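You operate a simulated robot arm through the tools that you are given. There is no shell and no other tool.

The job below is to be done with a simulated robot arm. You get a single attempt, and the scene is never put back.

TASK
Sieve the pot of dusty blue pellets till no dust shows.
Fine: lid on the bench top beside the mixer; push the drawer under the sieve in first; empty the pot into the pan, put it back, then work the sieve lever. The other pots stay. Set down upright: pot with a dark lid.

Only the result counts: the job must be done as asked and must still hold three seconds after the hand-in. Knocking over, shifting, dropping, spilling or breaking anything else fails it. Lids that push on must go on centred and level and be pressed home; caps that screw on are set level and turned clockwise until they are tight.

THE ROBOT
A 7-joint arm with a two-finger gripper, fixed in place. Base frame: the origin is at the foot of the arm, x ahead of it, y to its left, z up. Lengths are in m, angles in rad, forces in N, time in s.
It reaches about 0.832 m from its shoulder. Its first joint turns from -2.496 to 2.496 rad. Payload 1.47 kg.
The TCP is the grasp point between the finger pads, 0.016 m short of the fingertips. In the tool frame z runs along the fingers and y along their closing line. The gripper opens to 0.087 m. The gripper's body begins 0.055 m behind the TCP.
Orientation is that of the tool frame in the base frame, as a unit quaternion [w, x, y, z]. With the fingers straight down and closing along the base's y, the tool's x points along the base's -x, its y along +y and its z along -z.

THE INTERFACE
- The arm moves only by the tool jog_arm. Its argument "steps" is a list of rows, each a list of 6 numbers: the shift along the base's x, y, z in m, then the turn, a rotation vector about the base's x, y, z in rad. In form: [[tx, ty, tz, ax, ay, az], ...]. A call has 1 to 20 rows; each row shifts and turns the commanded pose from where the row before left it. "hand" is the opening in per cent of the stroke, from 0 (shut) to 100 (fully open), set as the call begins (left out, the last holds). A row lasts 0.2 s, in which the tool goes at most 0.05 m and 0.15 rad; a call with a longer step from one row to the next is refused whole, and so is a gripper value outside its range. A pose out of reach is approached as far as the arm can. The call stops where the force on the tool passes 90 N (or 10 N more than at its start, if that is more) or the arm is blocked; 0.2 s more then pass. The fingers move at their own pace (about 0.045 m/s each) and stop on an object; they squeeze with about 28 N. The grip force told is the motor's: it shows also when the fingers shut on nothing. Time passes only in rows, and 0.2 s behind the last, so rows that do not move let the fingers close. It gives the time, the measured TCP pose, the force on the tool (base axes), the opening and the grip force at its end, in the units of the frame above (readings bear some noise), with the torque about the TCP (base axes, N m) and any sound that the robot's microphone picked up.
- Cameras (640 x 400 px; columns grow to the right, rows downward): "scene" is fixed at [0.0484, -0.6486, 1.3784]; the picture's right is [0.97, -0.26, 0.00], its down [-0.11, -0.41, -0.90] and it looks along [0.23, 0.87, -0.43] (base axes); focal length 332 px, centre (320, 200). "wrist" rides on the gripper at [0.073, 0.012, -0.09] in the tool frame; the picture's right is [-0.16, 0.99, 0.00], its down [-0.72, -0.12, -0.68] and it looks along [-0.67, -0.11, 0.73] (tool axes); focal length 247 px, centre (320, 200). There is no depth. A picture from a camera that has moved, and an enlarged one, comes with that camera's place and axes in the base frame and with its lens.
- get_image(camera): a new picture of that camera. The clock stands still meanwhile.
- lift_body(by): slides the trunk up (or, below 0, down) by that many m; the arm rides with it, the base frame stays. It gives what a move gives, with no picture.
- close_up(camera, box): a new picture of the part [left, top, right, bottom] of that camera's present view, enlarged. The clock stands still meanwhile.
- close_job(): hands the job in; it is judged then, once.

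Nothing tells you positions but the pictures and the camera data. Unless the task says otherwise, let go and move clear before handing in.

The tools are called after ">>>" by a JSON object that holds its "fn" and its "kwargs". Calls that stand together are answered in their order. jog_arm: Moves the arm, as the interface text tells. Its arguments: {"type":"object","properties":{"steps":{"type":"array"},"hand":{"type":"number"}},"required":["steps"]} The other tools are called the same way: lift_body (by) slides the trunk up or down; get_image (camera) takes a picture; close_up (camera, box) takes an enlarged picture of a part of a camera's view; close_job () hands the job in.

At the start:

```text
clock: 0.0
tcp_pos: [0.3052, 0.3063, 1.2097]
orientation: [0.0, -0.001, 1.0, 0.0]
wrist_force: [-0.1, -0.8, 0.8]
wrist_torque: [0.03, 0.01, 0.0]
width: 0.087
grip_force: 0.1
trunk travel left (down, up): [-0.929, 0.311]
```

scene: 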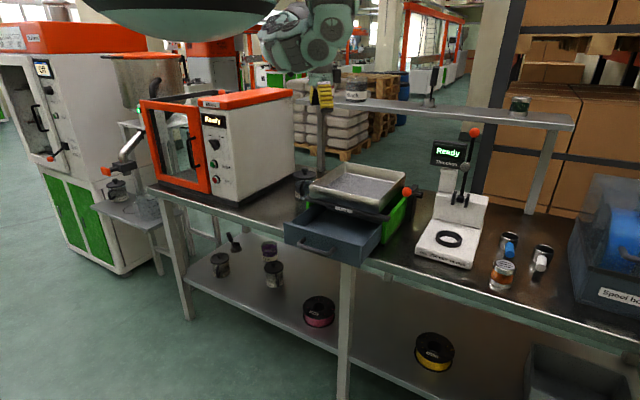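
wrist: 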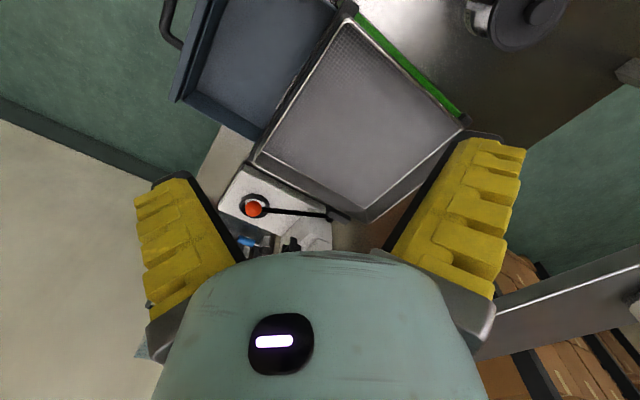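

I see a bench with a sieve (tray with open drawer), a mixer at its right, an oven-like machine at the left, and several pots. I'll look closer at every area before moving.

>>> {"fn": "close_up", "kwargs": {"camera": "scene", "box": [270, 140, 430, 260]}}

>>> {"fn": "close_up", "kwargs": {"camera": "scene", "box": [400, 110, 560, 300]}}

>>> {"fn": "close_up", "kwargs": {"camera": "scene", "box": [190, 210, 350, 340]}}

>>> {"fn": "close_up", "kwargs": {"camera": "scene", "box": [300, 70, 580, 150]}}

>>> {"fn": "close_up", "kwargs": {"camera": "scene", "box": [80, 80, 320, 240]}}

```text
3.33 times, centred on (350, 200) of scene
camera zoom: at [0.0484, -0.6486, 1.3784], right [0.97, -0.26, 0.0], down [-0.11, -0.41, -0.9], along [0.23, 0.87, -0.43], focal length 1106 px, centre (220, 200)
```

zoom: 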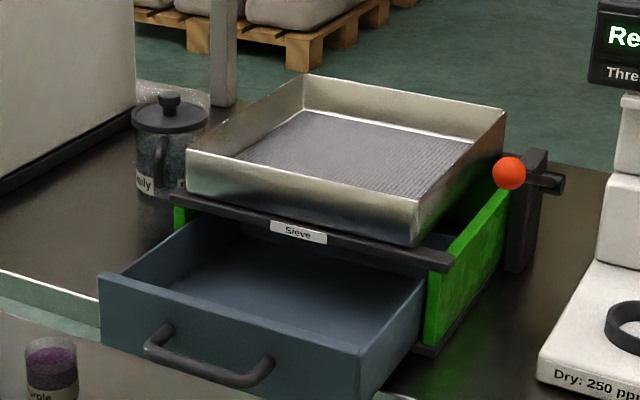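

```text
2.11 times, centred on (480, 205) of scene
camera zoom: at [0.0484, -0.6486, 1.3784], right [0.97, -0.26, 0.0], down [-0.11, -0.41, -0.9], along [0.23, 0.87, -0.43], focal length 699 px, centre (-17, 190)
```

zoom: 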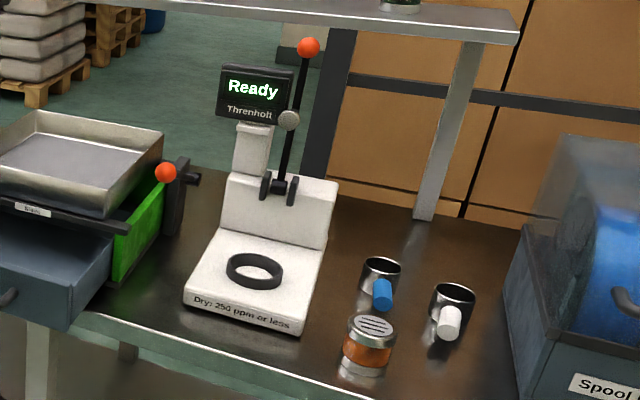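

```text
3.08 times, centred on (270, 275) of scene
camera zoom: at [0.0484, -0.6486, 1.3784], right [0.97, -0.26, 0.0], down [-0.11, -0.41, -0.9], along [0.23, 0.87, -0.43], focal length 1021 px, centre (474, -31)
```

zoom: 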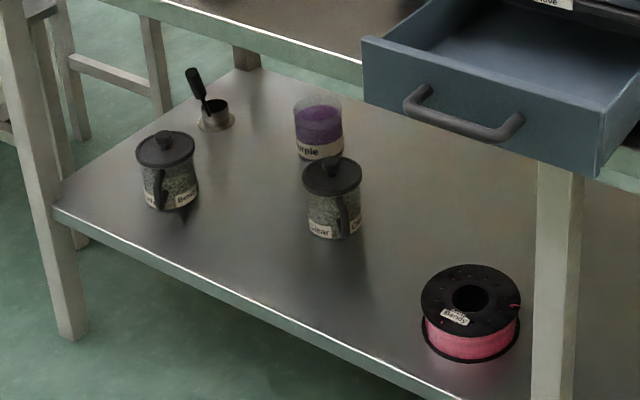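

```text
2.29 times, centred on (440, 110) of scene
camera zoom: at [0.0484, -0.6486, 1.3784], right [0.97, -0.26, 0.0], down [-0.11, -0.41, -0.9], along [0.23, 0.87, -0.43], focal length 758 px, centre (46, 406)
```

zoom: 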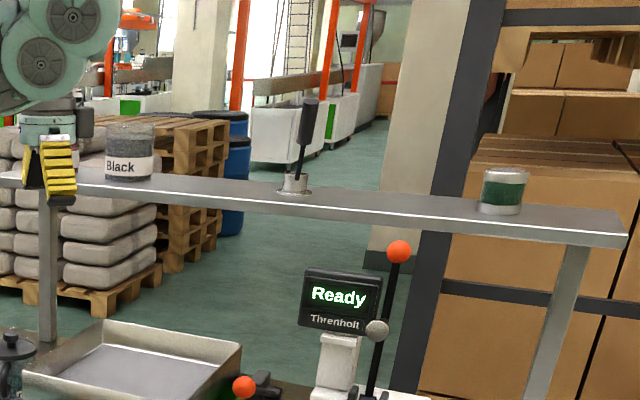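

```text
2.50 times, centred on (200, 160) of scene
camera zoom: at [0.0484, -0.6486, 1.3784], right [0.97, -0.26, 0.0], down [-0.11, -0.41, -0.9], along [0.23, 0.87, -0.43], focal length 830 px, centre (620, 300)
```

zoom: 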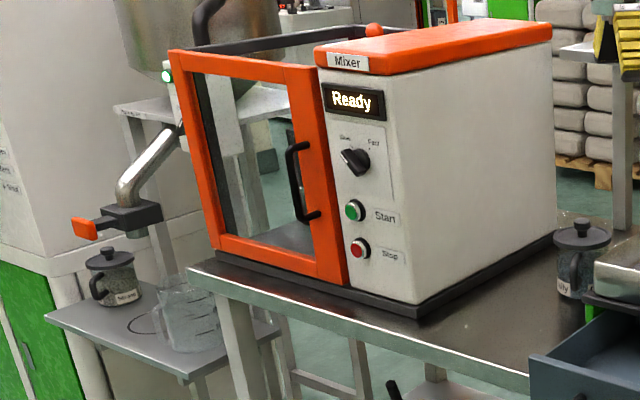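

Several lidded mugs could be the pot; I need to read the labels and see the contents. Zooming in further.

>>> {"fn": "close_up", "kwargs": {"camera": "scene", "box": [285, 160, 333, 205]}}

>>> {"fn": "close_up", "kwargs": {"camera": "scene", "box": [90, 165, 190, 225]}}

>>> {"fn": "close_up", "kwargs": {"camera": "scene", "box": [205, 230, 295, 295]}}

>>> {"fn": "close_up", "kwargs": {"camera": "scene", "box": [480, 225, 560, 300]}}

>>> {"fn": "close_up", "kwargs": {"camera": "scene", "box": [380, 170, 430, 250]}}

```text
8.89 times, centred on (309, 182) of scene
camera zoom: at [0.0484, -0.6486, 1.3784], right [0.97, -0.26, 0.0], down [-0.11, -0.41, -0.9], along [0.23, 0.87, -0.43], focal length 2950 px, centre (418, 356)
```

zoom: 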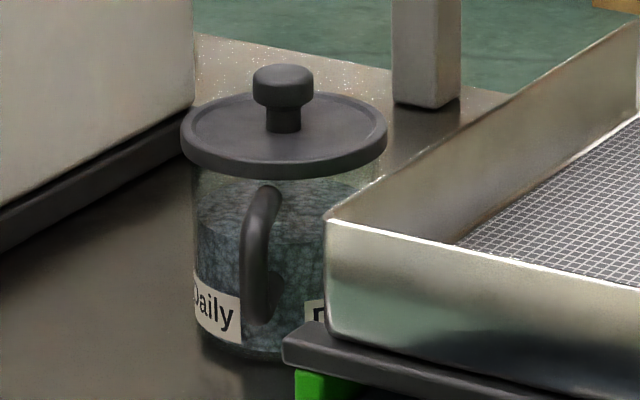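

```text
6.40 times, centred on (140, 195) of scene
camera zoom: at [0.0484, -0.6486, 1.3784], right [0.97, -0.26, 0.0], down [-0.11, -0.41, -0.9], along [0.23, 0.87, -0.43], focal length 2124 px, centre (1472, 232)
```

zoom: 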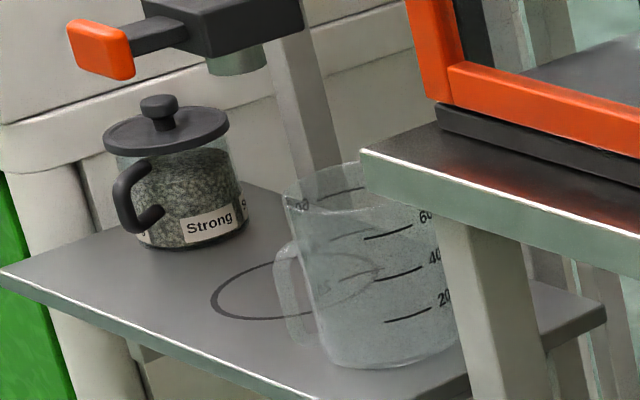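

```text
6.15 times, centred on (250, 262) of scene
camera zoom: at [0.0484, -0.6486, 1.3784], right [0.97, -0.26, 0.0], down [-0.11, -0.41, -0.9], along [0.23, 0.87, -0.43], focal length 2042 px, centre (751, -185)
```

zoom: 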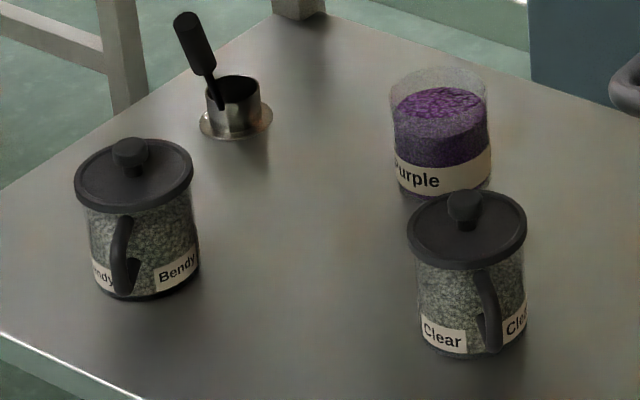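

```text
5.33 times, centred on (520, 262) of scene
camera zoom: at [0.0484, -0.6486, 1.3784], right [0.97, -0.26, 0.0], down [-0.11, -0.41, -0.9], along [0.23, 0.87, -0.43], focal length 1770 px, centre (-747, -133)
```

zoom: 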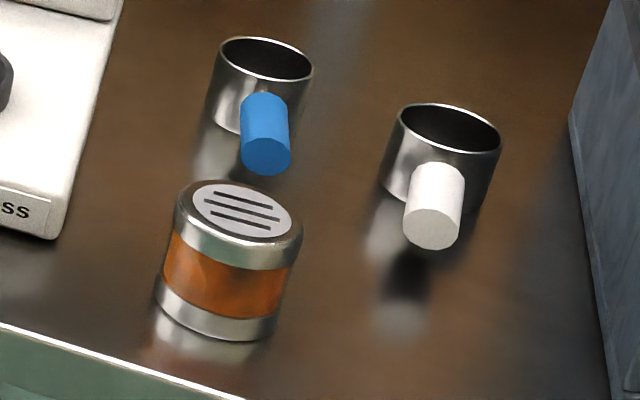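

```text
5.00 times, centred on (405, 210) of scene
camera zoom: at [0.0484, -0.6486, 1.3784], right [0.97, -0.26, 0.0], down [-0.11, -0.41, -0.9], along [0.23, 0.87, -0.43], focal length 1659 px, centre (-105, 150)
```

zoom: 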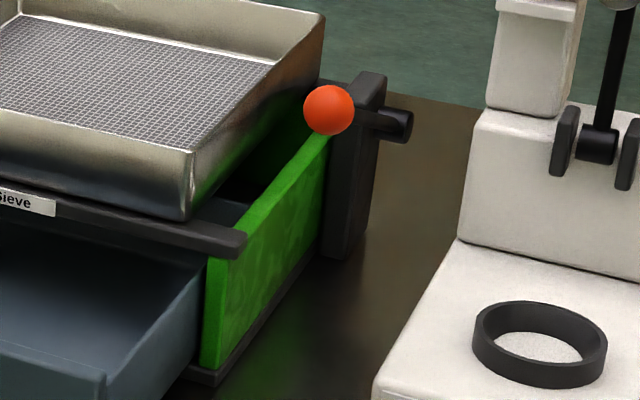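

The "Daily" pot behind/left of the sieve holds the dusty blue pellets. The bench seems turned 45° to the base frame. I'll look more closely with the wrist camera at the sieve and its lever.

>>> {"fn": "close_up", "kwargs": {"camera": "wrist", "box": [140, 0, 540, 260]}}

>>> {"fn": "close_up", "kwargs": {"camera": "wrist", "box": [200, 150, 400, 260]}}

>>> {"fn": "close_up", "kwargs": {"camera": "scene", "box": [280, 150, 420, 270]}}

```text
1.54 times, centred on (340, 130) of wrist
camera zoom: at [0.2307, 0.3179, 1.2994], right [0.16, 0.99, 0.0], down [0.72, -0.12, 0.68], along [0.67, -0.11, -0.73], focal length 380 px, centre (289, 308)
```

zoom: 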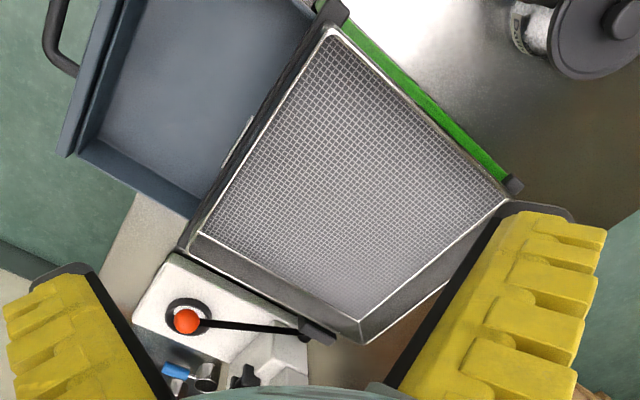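

```text
3.20 times, centred on (300, 205) of wrist
camera zoom: at [0.2307, 0.3179, 1.2994], right [0.16, 0.99, 0.0], down [0.72, -0.12, 0.68], along [0.67, -0.11, -0.73], focal length 790 px, centre (384, 184)
```

zoom: 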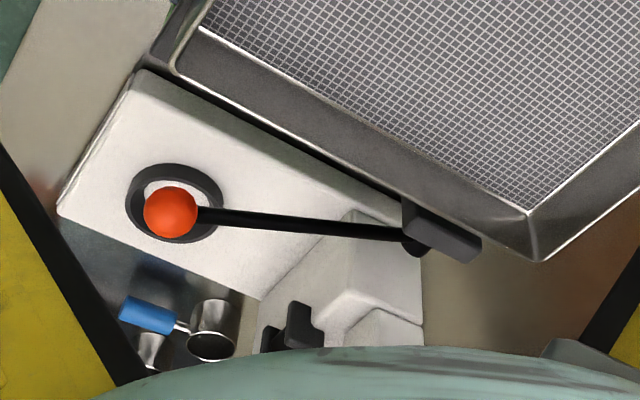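

```text
3.33 times, centred on (350, 210) of scene
camera zoom: at [0.0484, -0.6486, 1.3784], right [0.97, -0.26, 0.0], down [-0.11, -0.41, -0.9], along [0.23, 0.87, -0.43], focal length 1106 px, centre (220, 167)
```

zoom: 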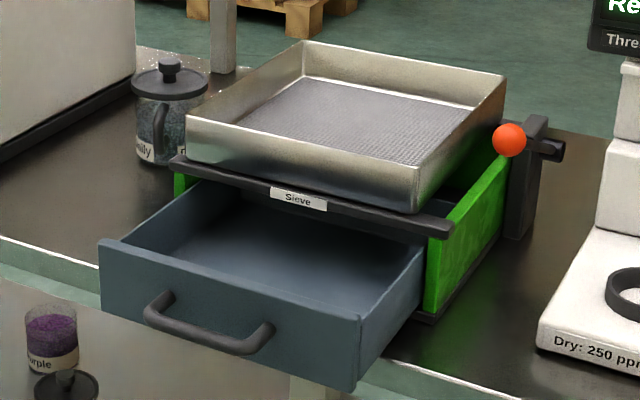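

The sieve tray is about (0.46, 0.35, rim z≈0.955), its lever ball about (0.525, 0.147, 0.983), and the pot about (0.30, 0.50). I'll turn the tool 45° to line up with the bench and move for a closer look at the pot.

>>> {"fn": "jog_arm", "kwargs": {"steps": [[-0.024, 0.0155, -0.0267, 0, 0, 0.1309], [-0.024, 0.0155, -0.0267, 0, 0, 0.1309], [-0.024, 0.0155, -0.0267, 0, 0, 0.1309], [-0.024, 0.0155, -0.0267, 0, 0, 0.1309], [-0.024, 0.0155, -0.0267, 0, 0, 0.1309], [-0.024, 0.0155, -0.0267, 0, 0, 0.1309]], "hand": 100}}

>>> {"fn": "get_image", "kwargs": {"camera": "wrist"}}

>>> {"fn": "get_image", "kwargs": {"camera": "scene"}}

```text
clock: 1.4
tcp_pos: [0.1653, 0.398, 1.05]
orientation: [0.0, -0.381, 0.925, -0.002]
wrist_force: [-0.5, -2.1, -1.1]
wrist_torque: [0.16, -0.05, 0.03]
width: 0.087
grip_force: 0.0
trunk travel left (down, up): [-0.929, 0.311]
```

```text
taken
camera wrist: at [0.1043, 0.3543, 1.1386], right [-0.58, 0.81, 0.0], down [0.6, 0.43, 0.68], along [0.55, 0.39, -0.73], focal length 247 px, centre (320, 200)
```

wrist: 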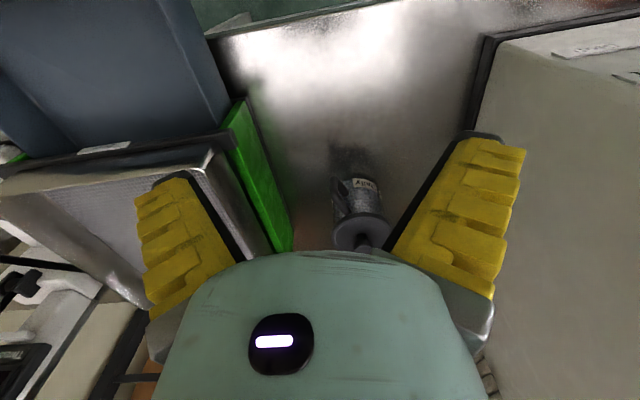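

```text
taken
```

scene: 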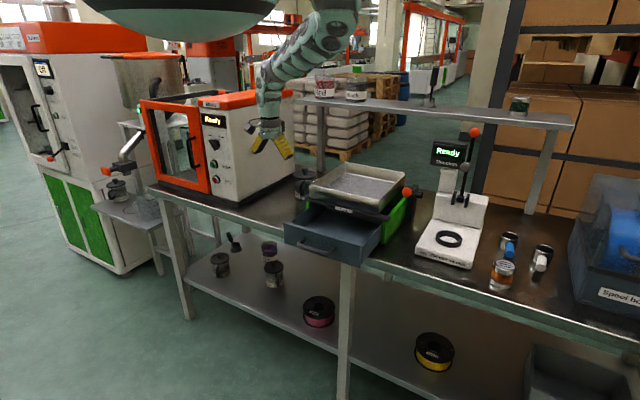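

The wrist view is upside down for forward viewing, and the pot sits just right of centre. Let me enlarge.

>>> {"fn": "close_up", "kwargs": {"camera": "wrist", "box": [300, 150, 430, 260]}}

>>> {"fn": "close_up", "kwargs": {"camera": "wrist", "box": [180, 0, 560, 250]}}

>>> {"fn": "close_up", "kwargs": {"camera": "scene", "box": [240, 90, 440, 260]}}

```text
3.64 times, centred on (365, 205) of wrist
camera zoom: at [0.1043, 0.3543, 1.1386], right [-0.58, 0.81, 0.0], down [0.6, 0.43, 0.68], along [0.55, 0.39, -0.73], focal length 898 px, centre (156, 182)
```

zoom: 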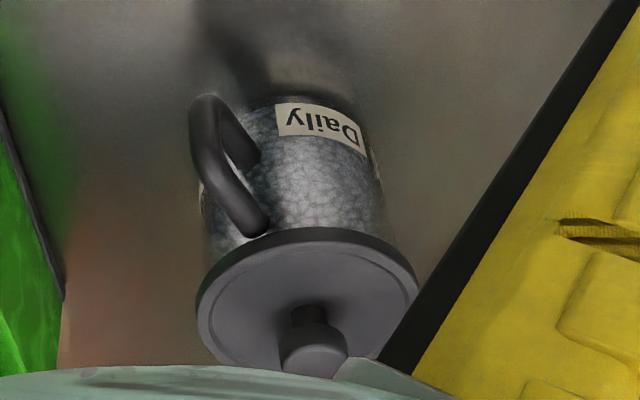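

```text
1.60 times, centred on (370, 125) of wrist
camera zoom: at [0.1043, 0.3543, 1.1386], right [-0.58, 0.81, 0.0], down [0.6, 0.43, 0.68], along [0.55, 0.39, -0.73], focal length 395 px, centre (240, 320)
```

zoom: 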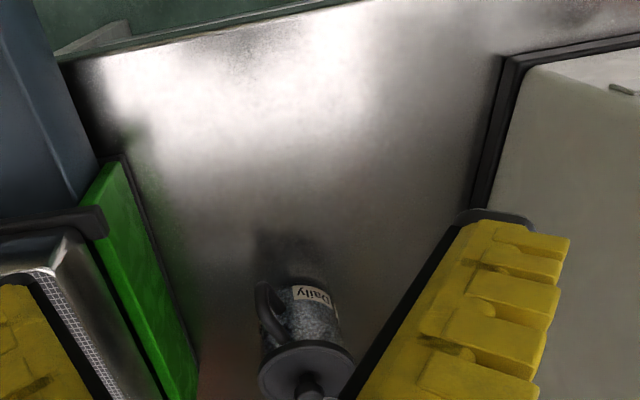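

```text
2.35 times, centred on (340, 175) of scene
camera zoom: at [0.0484, -0.6486, 1.3784], right [0.97, -0.26, 0.0], down [-0.11, -0.41, -0.9], along [0.23, 0.87, -0.43], focal length 781 px, centre (273, 259)
```

zoom: 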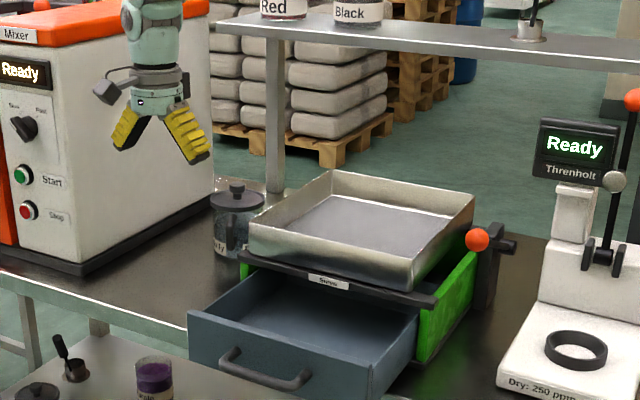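

I now have bench top z≈0.80, pot axis ≈(0.316, 0.587), and mixer right face about 0.19 m to its left. First the drawer: I'll shut the fingers and go in front of its handle, staying high.

>>> {"fn": "jog_arm", "kwargs": {"steps": [[0.0061, -0.0433, 0, 0, 0, 0], [0.0061, -0.0433, 0, 0, 0, 0], [0.0061, -0.0433, 0, 0, 0, 0], [0.0061, -0.0433, 0, 0, 0, 0], [0.0061, -0.0433, 0, 0, 0, 0], [0.0061, -0.0433, 0, 0, 0, 0], [0.0061, -0.0433, 0, 0, 0, 0]], "hand": 0}}

>>> {"fn": "get_image", "kwargs": {"camera": "wrist"}}

>>> {"fn": "get_image", "kwargs": {"camera": "scene"}}

```text
clock: 3.0
tcp_pos: [0.2044, 0.0946, 1.0495]
orientation: [0.001, -0.381, 0.925, 0.001]
wrist_force: [-0.5, 0.4, -0.1]
wrist_torque: [-0.01, -0.02, -0.04]
width: 0.0002
grip_force: 28.1
trunk travel left (down, up): [-0.929, 0.311]
```

```text
taken
camera wrist: at [0.1427, 0.051, 1.1376], right [-0.58, 0.81, 0.0], down [0.59, 0.43, 0.68], along [0.55, 0.4, -0.73], focal length 247 px, centre (320, 200)
```

wrist: 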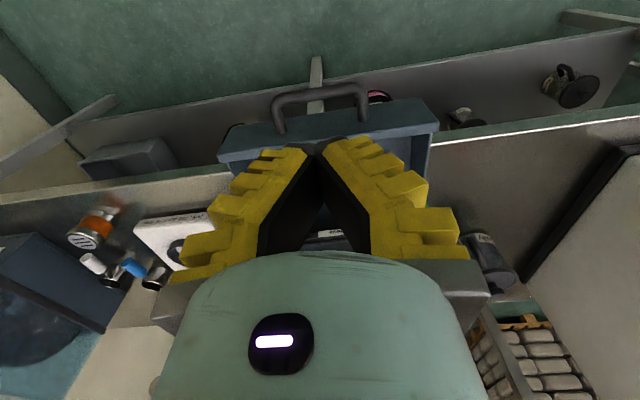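

```text
taken
```

scene: 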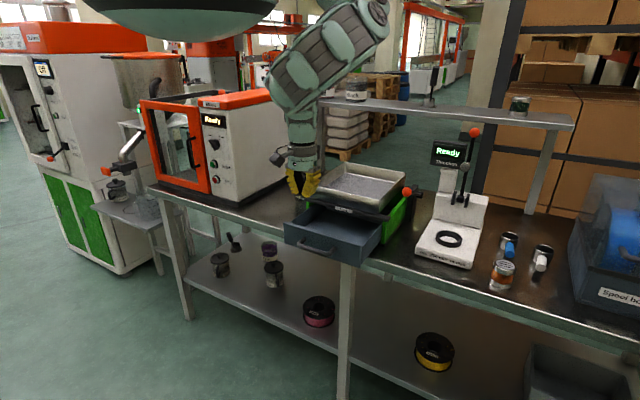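

The hand is in front of the drawer; I'll enlarge both views to place the handle exactly.

>>> {"fn": "close_up", "kwargs": {"camera": "wrist", "box": [190, 50, 470, 225]}}

>>> {"fn": "close_up", "kwargs": {"camera": "scene", "box": [260, 170, 420, 270]}}

```text
2.29 times, centred on (330, 138) of wrist
camera zoom: at [0.1427, 0.051, 1.1376], right [-0.58, 0.81, 0.0], down [0.59, 0.43, 0.68], along [0.55, 0.4, -0.73], focal length 564 px, centre (297, 343)
```

zoom: 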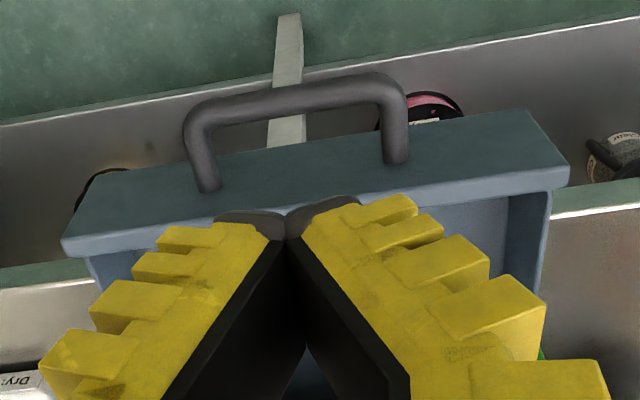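

```text
4.00 times, centred on (340, 220) of scene
camera zoom: at [0.0484, -0.6486, 1.3784], right [0.97, -0.26, 0.0], down [-0.11, -0.41, -0.9], along [0.23, 0.87, -0.43], focal length 1327 px, centre (240, 120)
```

zoom: 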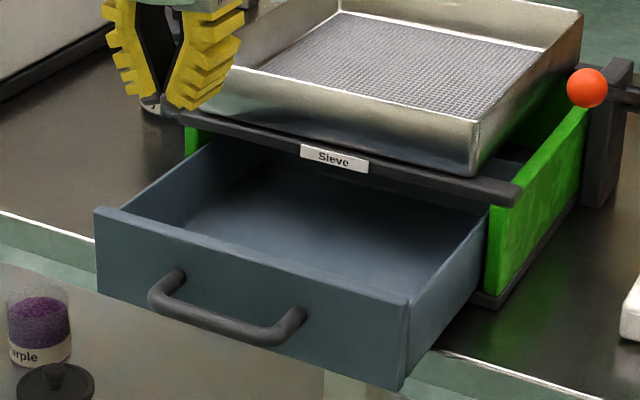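

The drawer front face is at about 0.276 m from the base along the bench-depth direction, top z≈0.893, with the handle bar at z≈0.855. I'll back off slightly, lower the shut fingers in front of the bar, then check.

>>> {"fn": "jog_arm", "kwargs": {"steps": [[-0.0085, -0.0218, 0, 0, 0, 0], [0, 0, -0.0394, 0, 0, 0], [0, 0, -0.0394, 0, 0, 0], [0, 0, -0.0394, 0, 0, 0], [0, 0, -0.0394, 0, 0, 0], [0, 0, -0.0394, 0, 0, 0]]}}

>>> {"fn": "close_up", "kwargs": {"camera": "scene", "box": [240, 140, 420, 270]}}

>>> {"fn": "get_image", "kwargs": {"camera": "wrist"}}

```text
clock: 4.4
tcp_pos: [0.1895, 0.0726, 0.8481]
orientation: [-0.002, -0.384, 0.924, -0.001]
wrist_force: [-1.5, -0.3, -0.4]
wrist_torque: [0.08, -0.06, 0.0]
width: 0.0
grip_force: 28.0
out of reach, approached as far as the arm can: row 1
trunk travel left (down, up): [-0.929, 0.311]
```

```text
3.08 times, centred on (330, 205) of scene
camera zoom: at [0.0484, -0.6486, 1.3784], right [0.97, -0.26, 0.0], down [-0.11, -0.41, -0.9], along [0.23, 0.87, -0.43], focal length 1021 px, centre (289, 185)
```

zoom: 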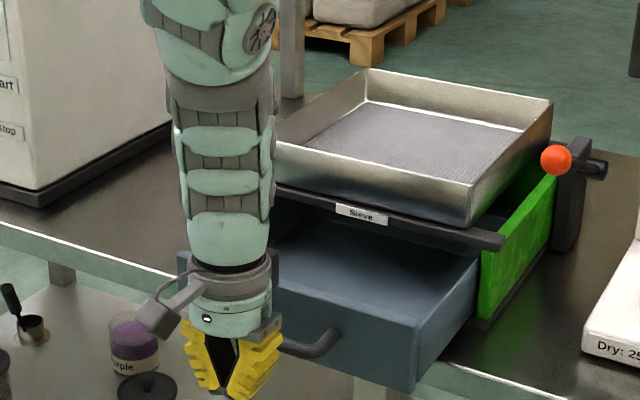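

```text
taken
camera wrist: at [0.1288, 0.0293, 0.9369], right [-0.59, 0.81, 0.0], down [0.59, 0.43, 0.68], along [0.55, 0.4, -0.74], focal length 247 px, centre (320, 200)
```

wrist: 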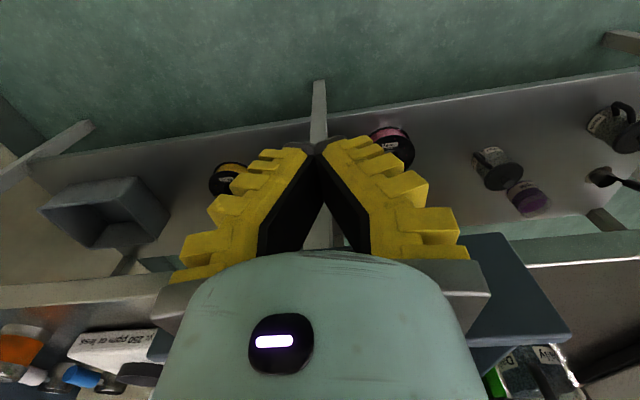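

The shut fingers are in front of the handle. I'll push toward the bench in a controlled way and check the force.

>>> {"fn": "jog_arm", "kwargs": {"steps": [[0.0106, 0.0106, 0, 0, 0, 0], [0.0106, 0.0106, 0, 0, 0, 0], [0.0106, 0.0106, 0, 0, 0, 0], [0.0106, 0.0106, 0, 0, 0, 0], [0.0106, 0.0106, 0, 0, 0, 0], [0.0106, 0.0106, 0, 0, 0, 0], [0.0106, 0.0106, 0, 0, 0, 0], [0.0106, 0.0106, 0, 0, 0, 0]]}}

>>> {"fn": "close_up", "kwargs": {"camera": "scene", "box": [240, 140, 420, 270]}}

```text
clock: 6.2
tcp_pos: [0.2758, 0.1599, 0.8497]
orientation: [0.0, -0.383, 0.924, 0.0]
wrist_force: [0.9, -0.1, -0.5]
wrist_torque: [0.04, 0.01, 0.01]
width: 0.0002
grip_force: 28.4
trunk travel left (down, up): [-0.929, 0.311]
```

```text
3.08 times, centred on (330, 205) of scene
camera zoom: at [0.0484, -0.6486, 1.3784], right [0.97, -0.26, 0.0], down [-0.11, -0.41, -0.9], along [0.23, 0.87, -0.43], focal length 1021 px, centre (289, 185)
```

zoom: 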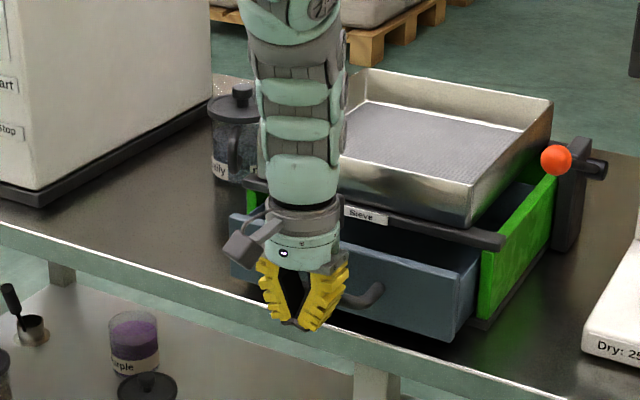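

The drawer is moving freely; continuing in smaller steps.

>>> {"fn": "jog_arm", "kwargs": {"steps": [[0.0071, 0.0071, 0, 0, 0, 0], [0.0071, 0.0071, 0, 0, 0, 0], [0.0071, 0.0071, 0, 0, 0, 0]]}}

>>> {"fn": "close_up", "kwargs": {"camera": "scene", "box": [280, 150, 420, 270]}}

```text
clock: 7.0
tcp_pos: [0.2986, 0.1806, 0.8473]
orientation: [0.001, -0.383, 0.924, 0.001]
wrist_force: [-0.5, -1.0, -0.3]
wrist_torque: [0.0, -0.03, -0.02]
width: 0.0
grip_force: 27.6
trunk travel left (down, up): [-0.929, 0.311]
```

```text
3.33 times, centred on (350, 210) of scene
camera zoom: at [0.0484, -0.6486, 1.3784], right [0.97, -0.26, 0.0], down [-0.11, -0.41, -0.9], along [0.23, 0.87, -0.43], focal length 1106 px, centre (220, 167)
```

zoom: 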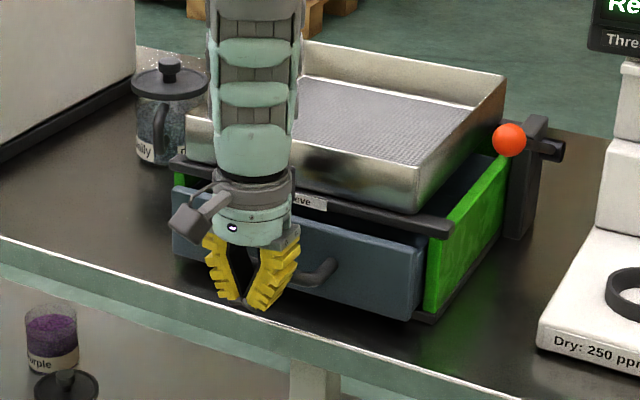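

Nearly flush. A few more millimetres, with small steps.

>>> {"fn": "jog_arm", "kwargs": {"steps": [[0.0035, 0.0035, 0, 0, 0, 0], [0.0035, 0.0035, 0, 0, 0, 0]]}}

>>> {"fn": "jog_arm", "kwargs": {"steps": [[0.0021, 0.0021, 0, 0, 0, 0], [0.0021, 0.0021, 0, 0, 0, 0]]}}

>>> {"fn": "close_up", "kwargs": {"camera": "scene", "box": [310, 170, 420, 260]}}

```text
clock: 7.6
tcp_pos: [0.3054, 0.1876, 0.8479]
orientation: [0.001, -0.383, 0.924, 0.001]
wrist_force: [-0.6, 1.0, -0.1]
wrist_torque: [0.01, 0.01, 0.0]
width: 0.0
grip_force: 27.9
trunk travel left (down, up): [-0.929, 0.311]
```

```text
clock: 8.2
tcp_pos: [0.3089, 0.1922, 0.8491]
orientation: [0.0, -0.383, 0.924, 0.001]
wrist_force: [0.6, 0.9, -0.8]
wrist_torque: [-0.01, 0.02, 0.02]
width: 0.0001
grip_force: 27.7
trunk travel left (down, up): [-0.929, 0.311]
```

```text
4.44 times, centred on (365, 215) of scene
camera zoom: at [0.0484, -0.6486, 1.3784], right [0.97, -0.26, 0.0], down [-0.11, -0.41, -0.9], along [0.23, 0.87, -0.43], focal length 1475 px, centre (120, 133)
```

zoom: 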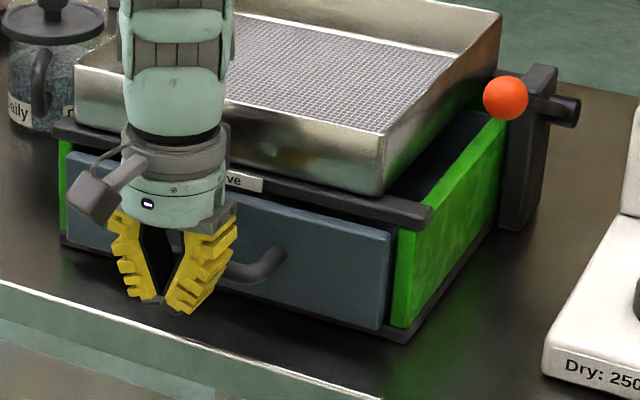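

The panel looks about flush; I'll continue gently until I feel the stop.

>>> {"fn": "jog_arm", "kwargs": {"steps": [[0.0021, 0.0021, 0, 0, 0, 0], [0.0021, 0.0021, 0, 0, 0, 0]]}}

>>> {"fn": "jog_arm", "kwargs": {"steps": [[0.0014, 0.0014, 0, 0, 0, 0], [0.0014, 0.0014, 0, 0, 0, 0]]}}

>>> {"fn": "close_up", "kwargs": {"camera": "scene", "box": [310, 170, 420, 260]}}

```text
clock: 8.8
tcp_pos: [0.3104, 0.1926, 0.8496]
orientation: [0.0, -0.384, 0.923, 0.001]
wrist_force: [-0.2, -0.9, 0.4]
wrist_torque: [0.03, -0.01, 0.02]
width: 0.0003
grip_force: 27.8
trunk travel left (down, up): [-0.929, 0.311]
```

```text
clock: 9.4
tcp_pos: [0.3126, 0.1952, 0.8502]
orientation: [0.0, -0.383, 0.924, -0.001]
wrist_force: [-0.1, -0.2, -0.1]
wrist_torque: [-0.02, 0.0, 0.0]
width: 0.0
grip_force: 28.2
out of reach, approached as far as the arm can: row 2
trunk travel left (down, up): [-0.929, 0.311]
```

```text
4.44 times, centred on (365, 215) of scene
camera zoom: at [0.0484, -0.6486, 1.3784], right [0.97, -0.26, 0.0], down [-0.11, -0.41, -0.9], along [0.23, 0.87, -0.43], focal length 1475 px, centre (120, 133)
```

zoom: 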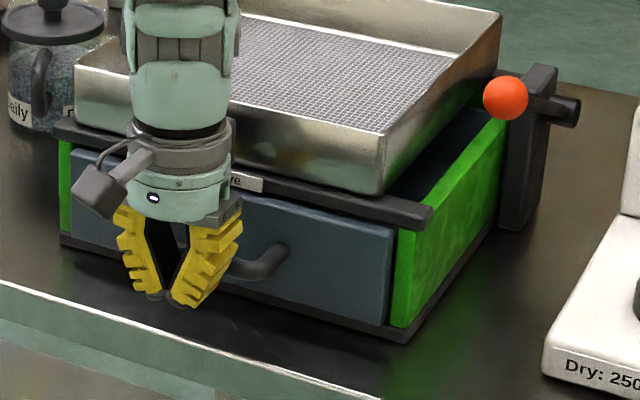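

The arm is at the edge of its reach here because the shoulder is high. I'll back away, go up and lower the trunk by 0.3 m before finishing the push.

>>> {"fn": "jog_arm", "kwargs": {"steps": [[-0.02, -0.02, 0, 0, 0, 0], [-0.02, -0.02, 0, 0, 0, 0], [0, 0, 0.045, 0, 0, 0], [0, 0, 0.045, 0, 0, 0], [0, 0, 0.045, 0, 0, 0], [0, 0, 0.045, 0, 0, 0], [0, 0, 0.045, 0, 0, 0], [0, 0, 0.045, 0, 0, 0], [0, 0, 0.03, 0, 0, 0]]}}

>>> {"fn": "lift_body", "kwargs": {"by": -0.3}}

>>> {"fn": "get_image", "kwargs": {"camera": "scene"}}

```text
clock: 11.4
tcp_pos: [0.282, 0.1911, 1.1163]
orientation: [0.0, -0.385, 0.923, 0.001]
wrist_force: [0.7, -0.3, 0.4]
wrist_torque: [0.0, -0.03, 0.0]
width: 0.0
grip_force: 28.1
out of reach, approached as far as the arm can: row 8, 9
trunk travel left (down, up): [-0.929, 0.311]
```

```text
clock: 14.4
tcp_pos: [0.2814, 0.191, 0.8161]
orientation: [0.0, -0.384, 0.924, 0.001]
wrist_force: [-0.9, -0.4, 0.2]
wrist_torque: [-0.01, 0.03, 0.0]
width: 0.0
grip_force: 28.2
trunk travel left (down, up): [-0.629, 0.611]
```

```text
taken
```

scene: 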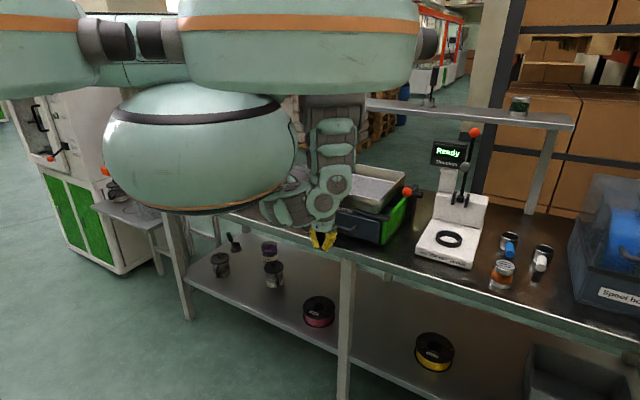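

The trunk is lower now and the hand is just in front of the handle, though a bit low. I'll raise slightly, centre on the handle and push gently.

>>> {"fn": "jog_arm", "kwargs": {"steps": [[0, 0, 0.035, 0, 0, 0], [0.0141, -0.0141, 0, 0, 0, 0]]}}

>>> {"fn": "close_up", "kwargs": {"camera": "scene", "box": [280, 160, 420, 260]}}

```text
clock: 15.0
tcp_pos: [0.2975, 0.2067, 0.8406]
orientation: [0.0, -0.384, 0.923, -0.002]
wrist_force: [0.3, -0.7, 0.7]
wrist_torque: [-0.01, 0.02, 0.02]
width: 0.0002
grip_force: 28.2
out of reach, approached as far as the arm can: row 1, 2
trunk travel left (down, up): [-0.629, 0.611]
```

```text
4.00 times, centred on (350, 210) of scene
camera zoom: at [0.0484, -0.6486, 1.3784], right [0.97, -0.26, 0.0], down [-0.11, -0.41, -0.9], along [0.23, 0.87, -0.43], focal length 1327 px, centre (200, 160)
```

zoom: 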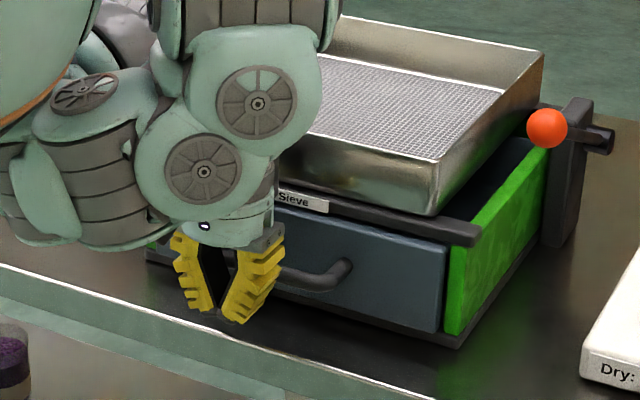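

The arm is too folded at this trunk height; I'll raise the trunk by 0.15 m and come down again.

>>> {"fn": "jog_arm", "kwargs": {"steps": [[-0.014, -0.014, 0, 0, 0, 0]]}}

>>> {"fn": "lift_body", "kwargs": {"by": 0.15}}

```text
clock: 15.4
tcp_pos: [0.2829, 0.2053, 0.8334]
orientation: [-0.001, -0.383, 0.924, -0.002]
wrist_force: [0.8, -1.2, 0.1]
wrist_torque: [0.01, 0.01, 0.0]
width: 0.0
grip_force: 28.2
out of reach, approached as far as the arm can: row 1
trunk travel left (down, up): [-0.629, 0.611]
```

```text
clock: 17.1
tcp_pos: [0.2837, 0.2049, 0.9838]
orientation: [-0.001, -0.383, 0.924, -0.001]
wrist_force: [-0.2, -0.4, -0.1]
wrist_torque: [-0.02, 0.02, -0.02]
width: 0.0001
grip_force: 28.2
trunk travel left (down, up): [-0.779, 0.461]
```

>>> {"fn": "jog_arm", "kwargs": {"steps": [[0.0056, -0.0165, 0, 0, 0, 0], [0.0056, -0.0166, 0, 0, 0, 0], [0, 0, -0.045, 0, 0, 0], [0, 0, -0.045, 0, 0, 0], [0, 0, -0.044, 0, 0, 0]]}}

>>> {"fn": "close_up", "kwargs": {"camera": "scene", "box": [260, 140, 420, 260]}}

```text
clock: 18.4
tcp_pos: [0.301, 0.1922, 0.8363]
orientation: [0.0, -0.383, 0.924, -0.001]
wrist_force: [0.2, 0.5, 0.4]
wrist_torque: [-0.02, -0.02, -0.01]
width: 0.0001
grip_force: 27.9
out of reach, approached as far as the arm can: row 1, 2
trunk travel left (down, up): [-0.779, 0.461]
```

```text
3.33 times, centred on (340, 200) of scene
camera zoom: at [0.0484, -0.6486, 1.3784], right [0.97, -0.26, 0.0], down [-0.11, -0.41, -0.9], along [0.23, 0.87, -0.43], focal length 1106 px, centre (253, 200)
```

zoom: 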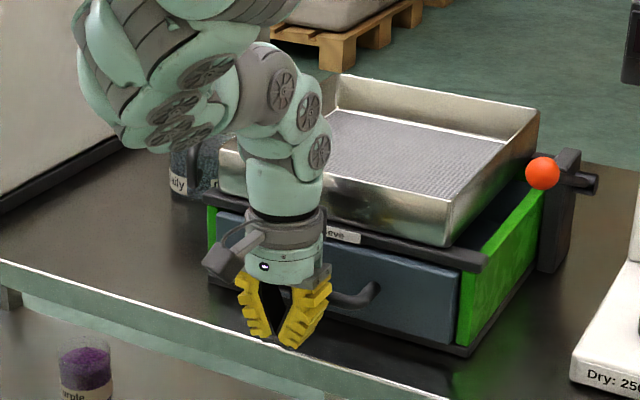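

Centred on the handle again. Pushing gently in small steps now.

>>> {"fn": "jog_arm", "kwargs": {"steps": [[0, 0, 0.012, 0, 0, 0], [0.0035, 0.0035, 0, 0, 0, 0], [0.0035, 0.0035, 0, 0, 0, 0]]}}

>>> {"fn": "jog_arm", "kwargs": {"steps": [[0.0025, 0.0025, 0, 0, 0, 0], [0.0025, 0.0025, 0, 0, 0, 0]]}}

>>> {"fn": "close_up", "kwargs": {"camera": "scene", "box": [260, 140, 420, 260]}}

```text
clock: 19.1
tcp_pos: [0.3073, 0.199, 0.8485]
orientation: [0.0, -0.384, 0.923, -0.001]
wrist_force: [-0.3, -0.2, -0.1]
wrist_torque: [0.01, -0.01, 0.01]
width: 0.0002
grip_force: 28.6
trunk travel left (down, up): [-0.779, 0.461]
```

```text
clock: 19.8
tcp_pos: [0.3105, 0.2015, 0.8471]
orientation: [-0.001, -0.383, 0.924, -0.001]
wrist_force: [-0.3, 0.2, 0.8]
wrist_torque: [-0.01, -0.02, 0.03]
width: 0.0
grip_force: 27.9
trunk travel left (down, up): [-0.779, 0.461]
```

```text
3.33 times, centred on (340, 200) of scene
camera zoom: at [0.0484, -0.6486, 1.3784], right [0.97, -0.26, 0.0], down [-0.11, -0.41, -0.9], along [0.23, 0.87, -0.43], focal length 1106 px, centre (253, 200)
```

zoom: 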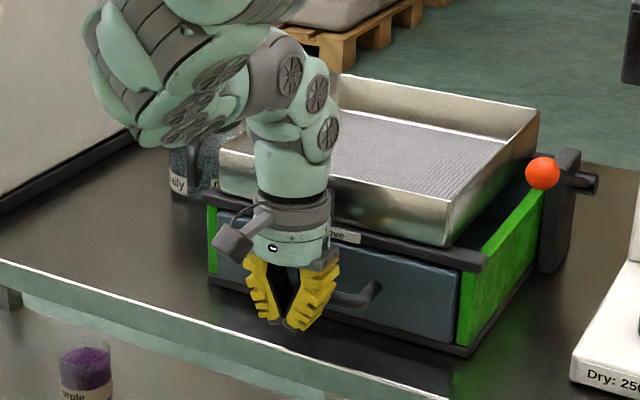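

>>> {"fn": "jog_arm", "kwargs": {"steps": [[0.0021, 0.0021, 0, 0, 0, 0], [0.0021, 0.0021, 0, 0, 0, 0]]}}

>>> {"fn": "jog_arm", "kwargs": {"steps": [[0.0021, 0.0021, 0, 0, 0, 0], [0.0021, 0.0021, 0, 0, 0, 0]]}}

>>> {"fn": "close_up", "kwargs": {"camera": "scene", "box": [310, 170, 420, 260]}}

```text
clock: 20.4
tcp_pos: [0.3127, 0.2041, 0.8453]
orientation: [-0.004, -0.384, 0.923, -0.003]
wrist_force: [-9.9, -10.6, 7.9]
wrist_torque: [0.24, -0.09, 0.26]
width: 0.0
grip_force: 27.9
trunk travel left (down, up): [-0.779, 0.461]
```

```text
clock: 20.9
tcp_pos: [0.3123, 0.204, 0.8444]
orientation: [-0.009, -0.384, 0.923, -0.004]
wrist_force: [-28.4, -31.3, 19.4]
wrist_torque: [0.91, -0.3, 0.56]
width: 0.0
grip_force: 27.8
trunk travel left (down, up): [-0.779, 0.461]
```

```text
4.44 times, centred on (365, 215) of scene
camera zoom: at [0.0484, -0.6486, 1.3784], right [0.97, -0.26, 0.0], down [-0.11, -0.41, -0.9], along [0.23, 0.87, -0.43], focal length 1475 px, centre (120, 133)
```

zoom: 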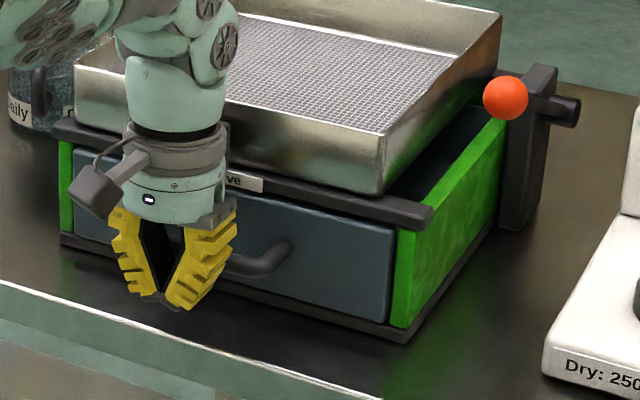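

The drawer has reached its stop (no further motion, ~40 N). Backing off and moving left along the bench front toward the pot.

>>> {"fn": "jog_arm", "kwargs": {"steps": [[-0.022, -0.022, 0, 0, 0, 0], [-0.014, -0.014, 0.02, 0, 0, 0], [0, 0, 0.04, 0, 0, 0], [0, 0, 0.035, 0, 0, 0], [-0.03, 0.03, 0, 0, 0, 0], [-0.03, 0.03, 0, 0, 0, 0], [-0.03, 0.03, 0, 0, 0, 0], [-0.03, 0.03, 0, 0, 0, 0], [-0.03, 0.03, 0, 0, 0, 0], [-0.02, 0.04, 0, 0, 0, 0], [0, 0.04, 0.02, 0, 0, 0], [0, 0.03, 0.03, 0, 0, 0]]}}

>>> {"fn": "get_image", "kwargs": {"camera": "scene"}}

>>> {"fn": "get_image", "kwargs": {"camera": "wrist"}}

```text
clock: 23.6
tcp_pos: [0.1131, 0.4334, 0.9952]
orientation: [0.0, -0.382, 0.924, -0.002]
wrist_force: [0.1, -0.9, 0.9]
wrist_torque: [0.0, -0.08, -0.01]
width: 0.0001
grip_force: 27.9
trunk travel left (down, up): [-0.779, 0.461]
```

```text
taken
```

scene: 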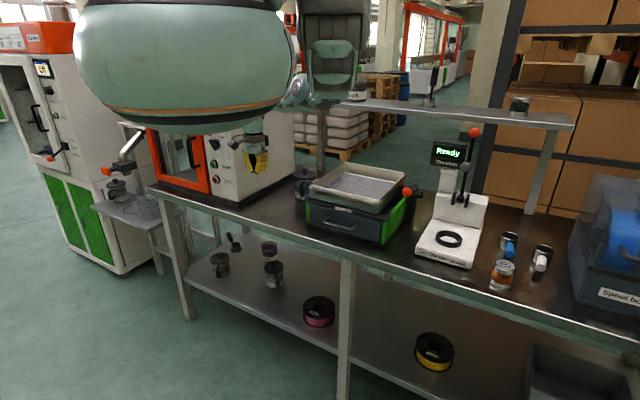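

```text
taken
camera wrist: at [0.0524, 0.3908, 1.0841], right [-0.58, 0.81, 0.0], down [0.59, 0.43, 0.68], along [0.55, 0.39, -0.73], focal length 247 px, centre (320, 200)
```

wrist: 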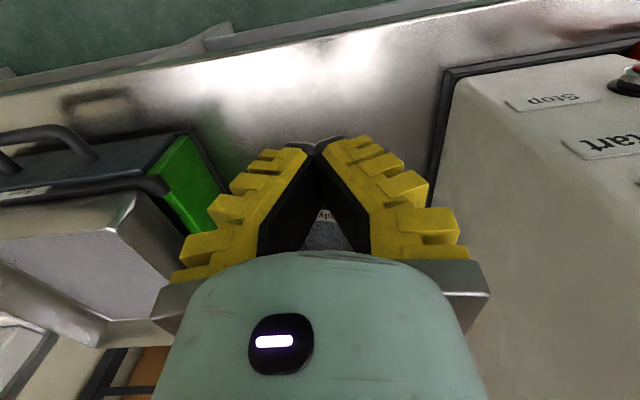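

The drawer is shut. Now I'll refine the knob position from both cameras.

>>> {"fn": "close_up", "kwargs": {"camera": "scene", "box": [280, 155, 330, 205]}}

>>> {"fn": "jog_arm", "kwargs": {"steps": [[0, 0, 0.04, 0, 0, 0], [0, 0, 0.04, 0, 0, 0], [-0.01, -0.03, 0.03, 0, 0, 0]], "hand": 100}}

>>> {"fn": "get_image", "kwargs": {"camera": "wrist"}}

```text
8.00 times, centred on (305, 180) of scene
camera zoom: at [0.0484, -0.6486, 1.3784], right [0.97, -0.26, 0.0], down [-0.11, -0.41, -0.9], along [0.23, 0.87, -0.43], focal length 2655 px, centre (440, 360)
```

zoom: 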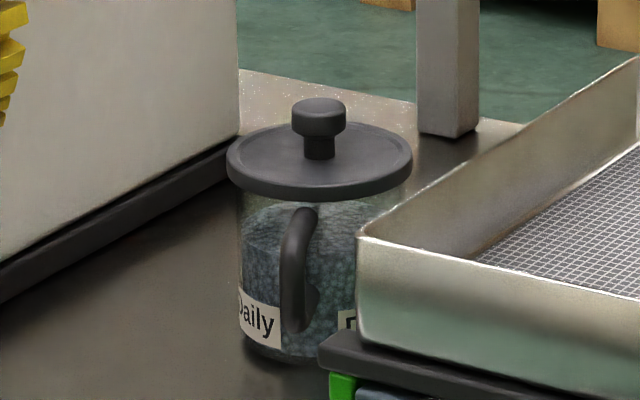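

```text
clock: 24.4
tcp_pos: [0.1048, 0.4046, 1.1037]
orientation: [-0.001, -0.382, 0.924, -0.003]
wrist_force: [0.2, -0.7, 0.4]
wrist_torque: [-0.03, 0.01, 0.02]
width: 0.087
grip_force: 0.1
trunk travel left (down, up): [-0.779, 0.461]
```

```text
taken
camera wrist: at [0.0431, 0.3617, 1.1941], right [-0.59, 0.81, 0.0], down [0.59, 0.43, 0.68], along [0.55, 0.39, -0.74], focal length 247 px, centre (320, 200)
```

wrist: 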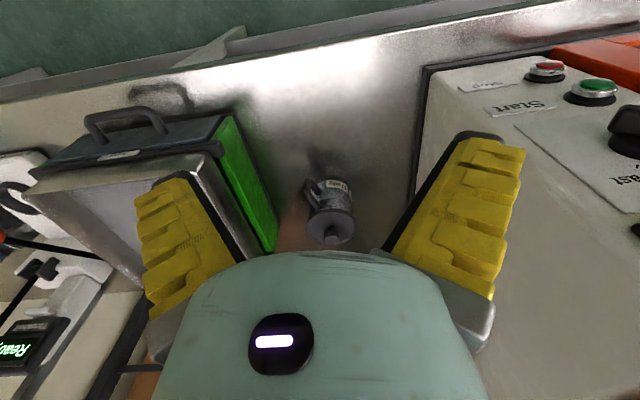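

>>> {"fn": "close_up", "kwargs": {"camera": "wrist", "box": [285, 160, 385, 255]}}

```text
4.21 times, centred on (335, 208) of wrist
camera zoom: at [0.0431, 0.3617, 1.1941], right [-0.59, 0.81, 0.0], down [0.59, 0.43, 0.68], along [0.55, 0.39, -0.74], focal length 1040 px, centre (257, 168)
```

zoom: 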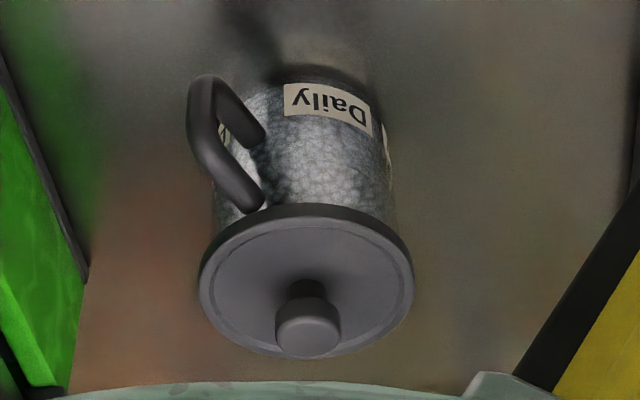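

The pot's knob is at about (0.315, 0.582, 0.917), the lid top ≈0.895, lid ⌀≈0.094, pot ⌀≈0.08, with the handle pointing toward the robot. I'll test turning the tool half round (camera to the far side), which would later suit pouring.

>>> {"fn": "jog_arm", "kwargs": {"steps": [[0, 0, 0, 0, 0, -0.15], [0, 0, 0, 0, 0, -0.15], [0, 0, 0, 0, 0, -0.15], [0, 0, 0, 0, 0, -0.15], [0, 0, 0, 0, 0, -0.15], [0, 0, 0, 0, 0, -0.15], [0, 0, 0, 0, 0, -0.15], [0, 0, 0, 0, 0, -0.15], [0, 0, 0, 0, 0, -0.15], [0, 0, 0, 0, 0, -0.15], [0, 0, 0, 0, 0, -0.15]]}}

```text
clock: 26.8
tcp_pos: [0.1044, 0.4052, 1.1016]
orientation: [-0.001, 0.42, 0.907, -0.001]
wrist_force: [-0.7, 0.6, 0.9]
wrist_torque: [0.0, 0.02, 0.01]
width: 0.0869
grip_force: 0.1
trunk travel left (down, up): [-0.779, 0.461]
```

>>> {"fn": "jog_arm", "kwargs": {"steps": [[0, 0, 0, 0, 0, -0.15], [0, 0, 0, 0, 0, -0.15], [0, 0, 0, 0, 0, -0.15], [0, 0, 0, 0, 0, -0.15], [0, 0, 0, 0, 0, -0.15], [0, 0, 0, 0, 0, -0.15], [0, 0, 0, 0, 0, -0.15], [0, 0, 0, 0, 0, -0.15], [0, 0, 0, 0, 0, -0.15], [0, 0, 0, 0, 0, -0.135]]}}

>>> {"fn": "get_image", "kwargs": {"camera": "scene"}}

```text
clock: 28.9
tcp_pos: [0.2653, 0.2779, 1.0686]
orientation: [-0.003, 0.922, 0.388, 0.002]
wrist_force: [-0.1, 0.3, -0.4]
wrist_torque: [-0.01, -0.01, -0.01]
width: 0.087
grip_force: 0.1
out of reach, approached as far as the arm can: row 2, 3, 4, 5, 6, 7, 8, 9, 10
trunk travel left (down, up): [-0.779, 0.461]
```

```text
taken
```

scene: 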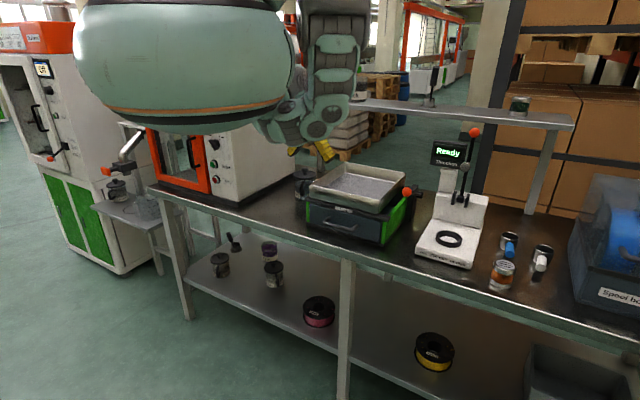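

The flipped orientation is attainable but pushed the position; I'll see whether positions over the pot and tray are reachable this way.

>>> {"fn": "jog_arm", "kwargs": {"steps": [[0.005, 0.03, 0.01, 0, 0, 0], [0.005, 0.03, 0.01, 0, 0, 0], [0.005, 0.03, 0.01, 0, 0, 0], [0.005, 0.03, 0.01, 0, 0, 0], [0.005, 0.03, 0, 0, 0, 0], [0.005, 0.03, 0, 0, 0, 0]]}}

>>> {"fn": "get_image", "kwargs": {"camera": "wrist"}}

>>> {"fn": "get_image", "kwargs": {"camera": "scene"}}

```text
clock: 30.4
tcp_pos: [0.3151, 0.3093, 1.0612]
orientation: [-0.003, 0.922, 0.387, 0.001]
wrist_force: [1.0, -0.1, 0.1]
wrist_torque: [0.01, 0.0, -0.01]
width: 0.087
grip_force: 0.1
out of reach, approached as far as the arm can: row 1, 2, 3, 4, 5, 6
trunk travel left (down, up): [-0.779, 0.461]
```

```text
taken
camera wrist: at [0.3729, 0.3513, 1.1515], right [0.6, -0.8, 0.0], down [-0.59, -0.44, 0.68], along [-0.55, -0.4, -0.74], focal length 247 px, centre (320, 200)
```

wrist: 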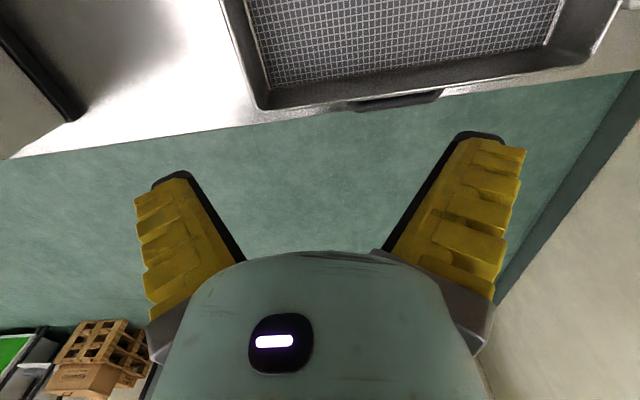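

```text
taken
```

scene: 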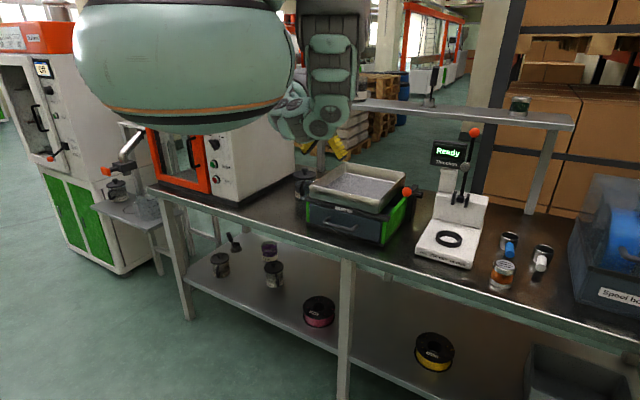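

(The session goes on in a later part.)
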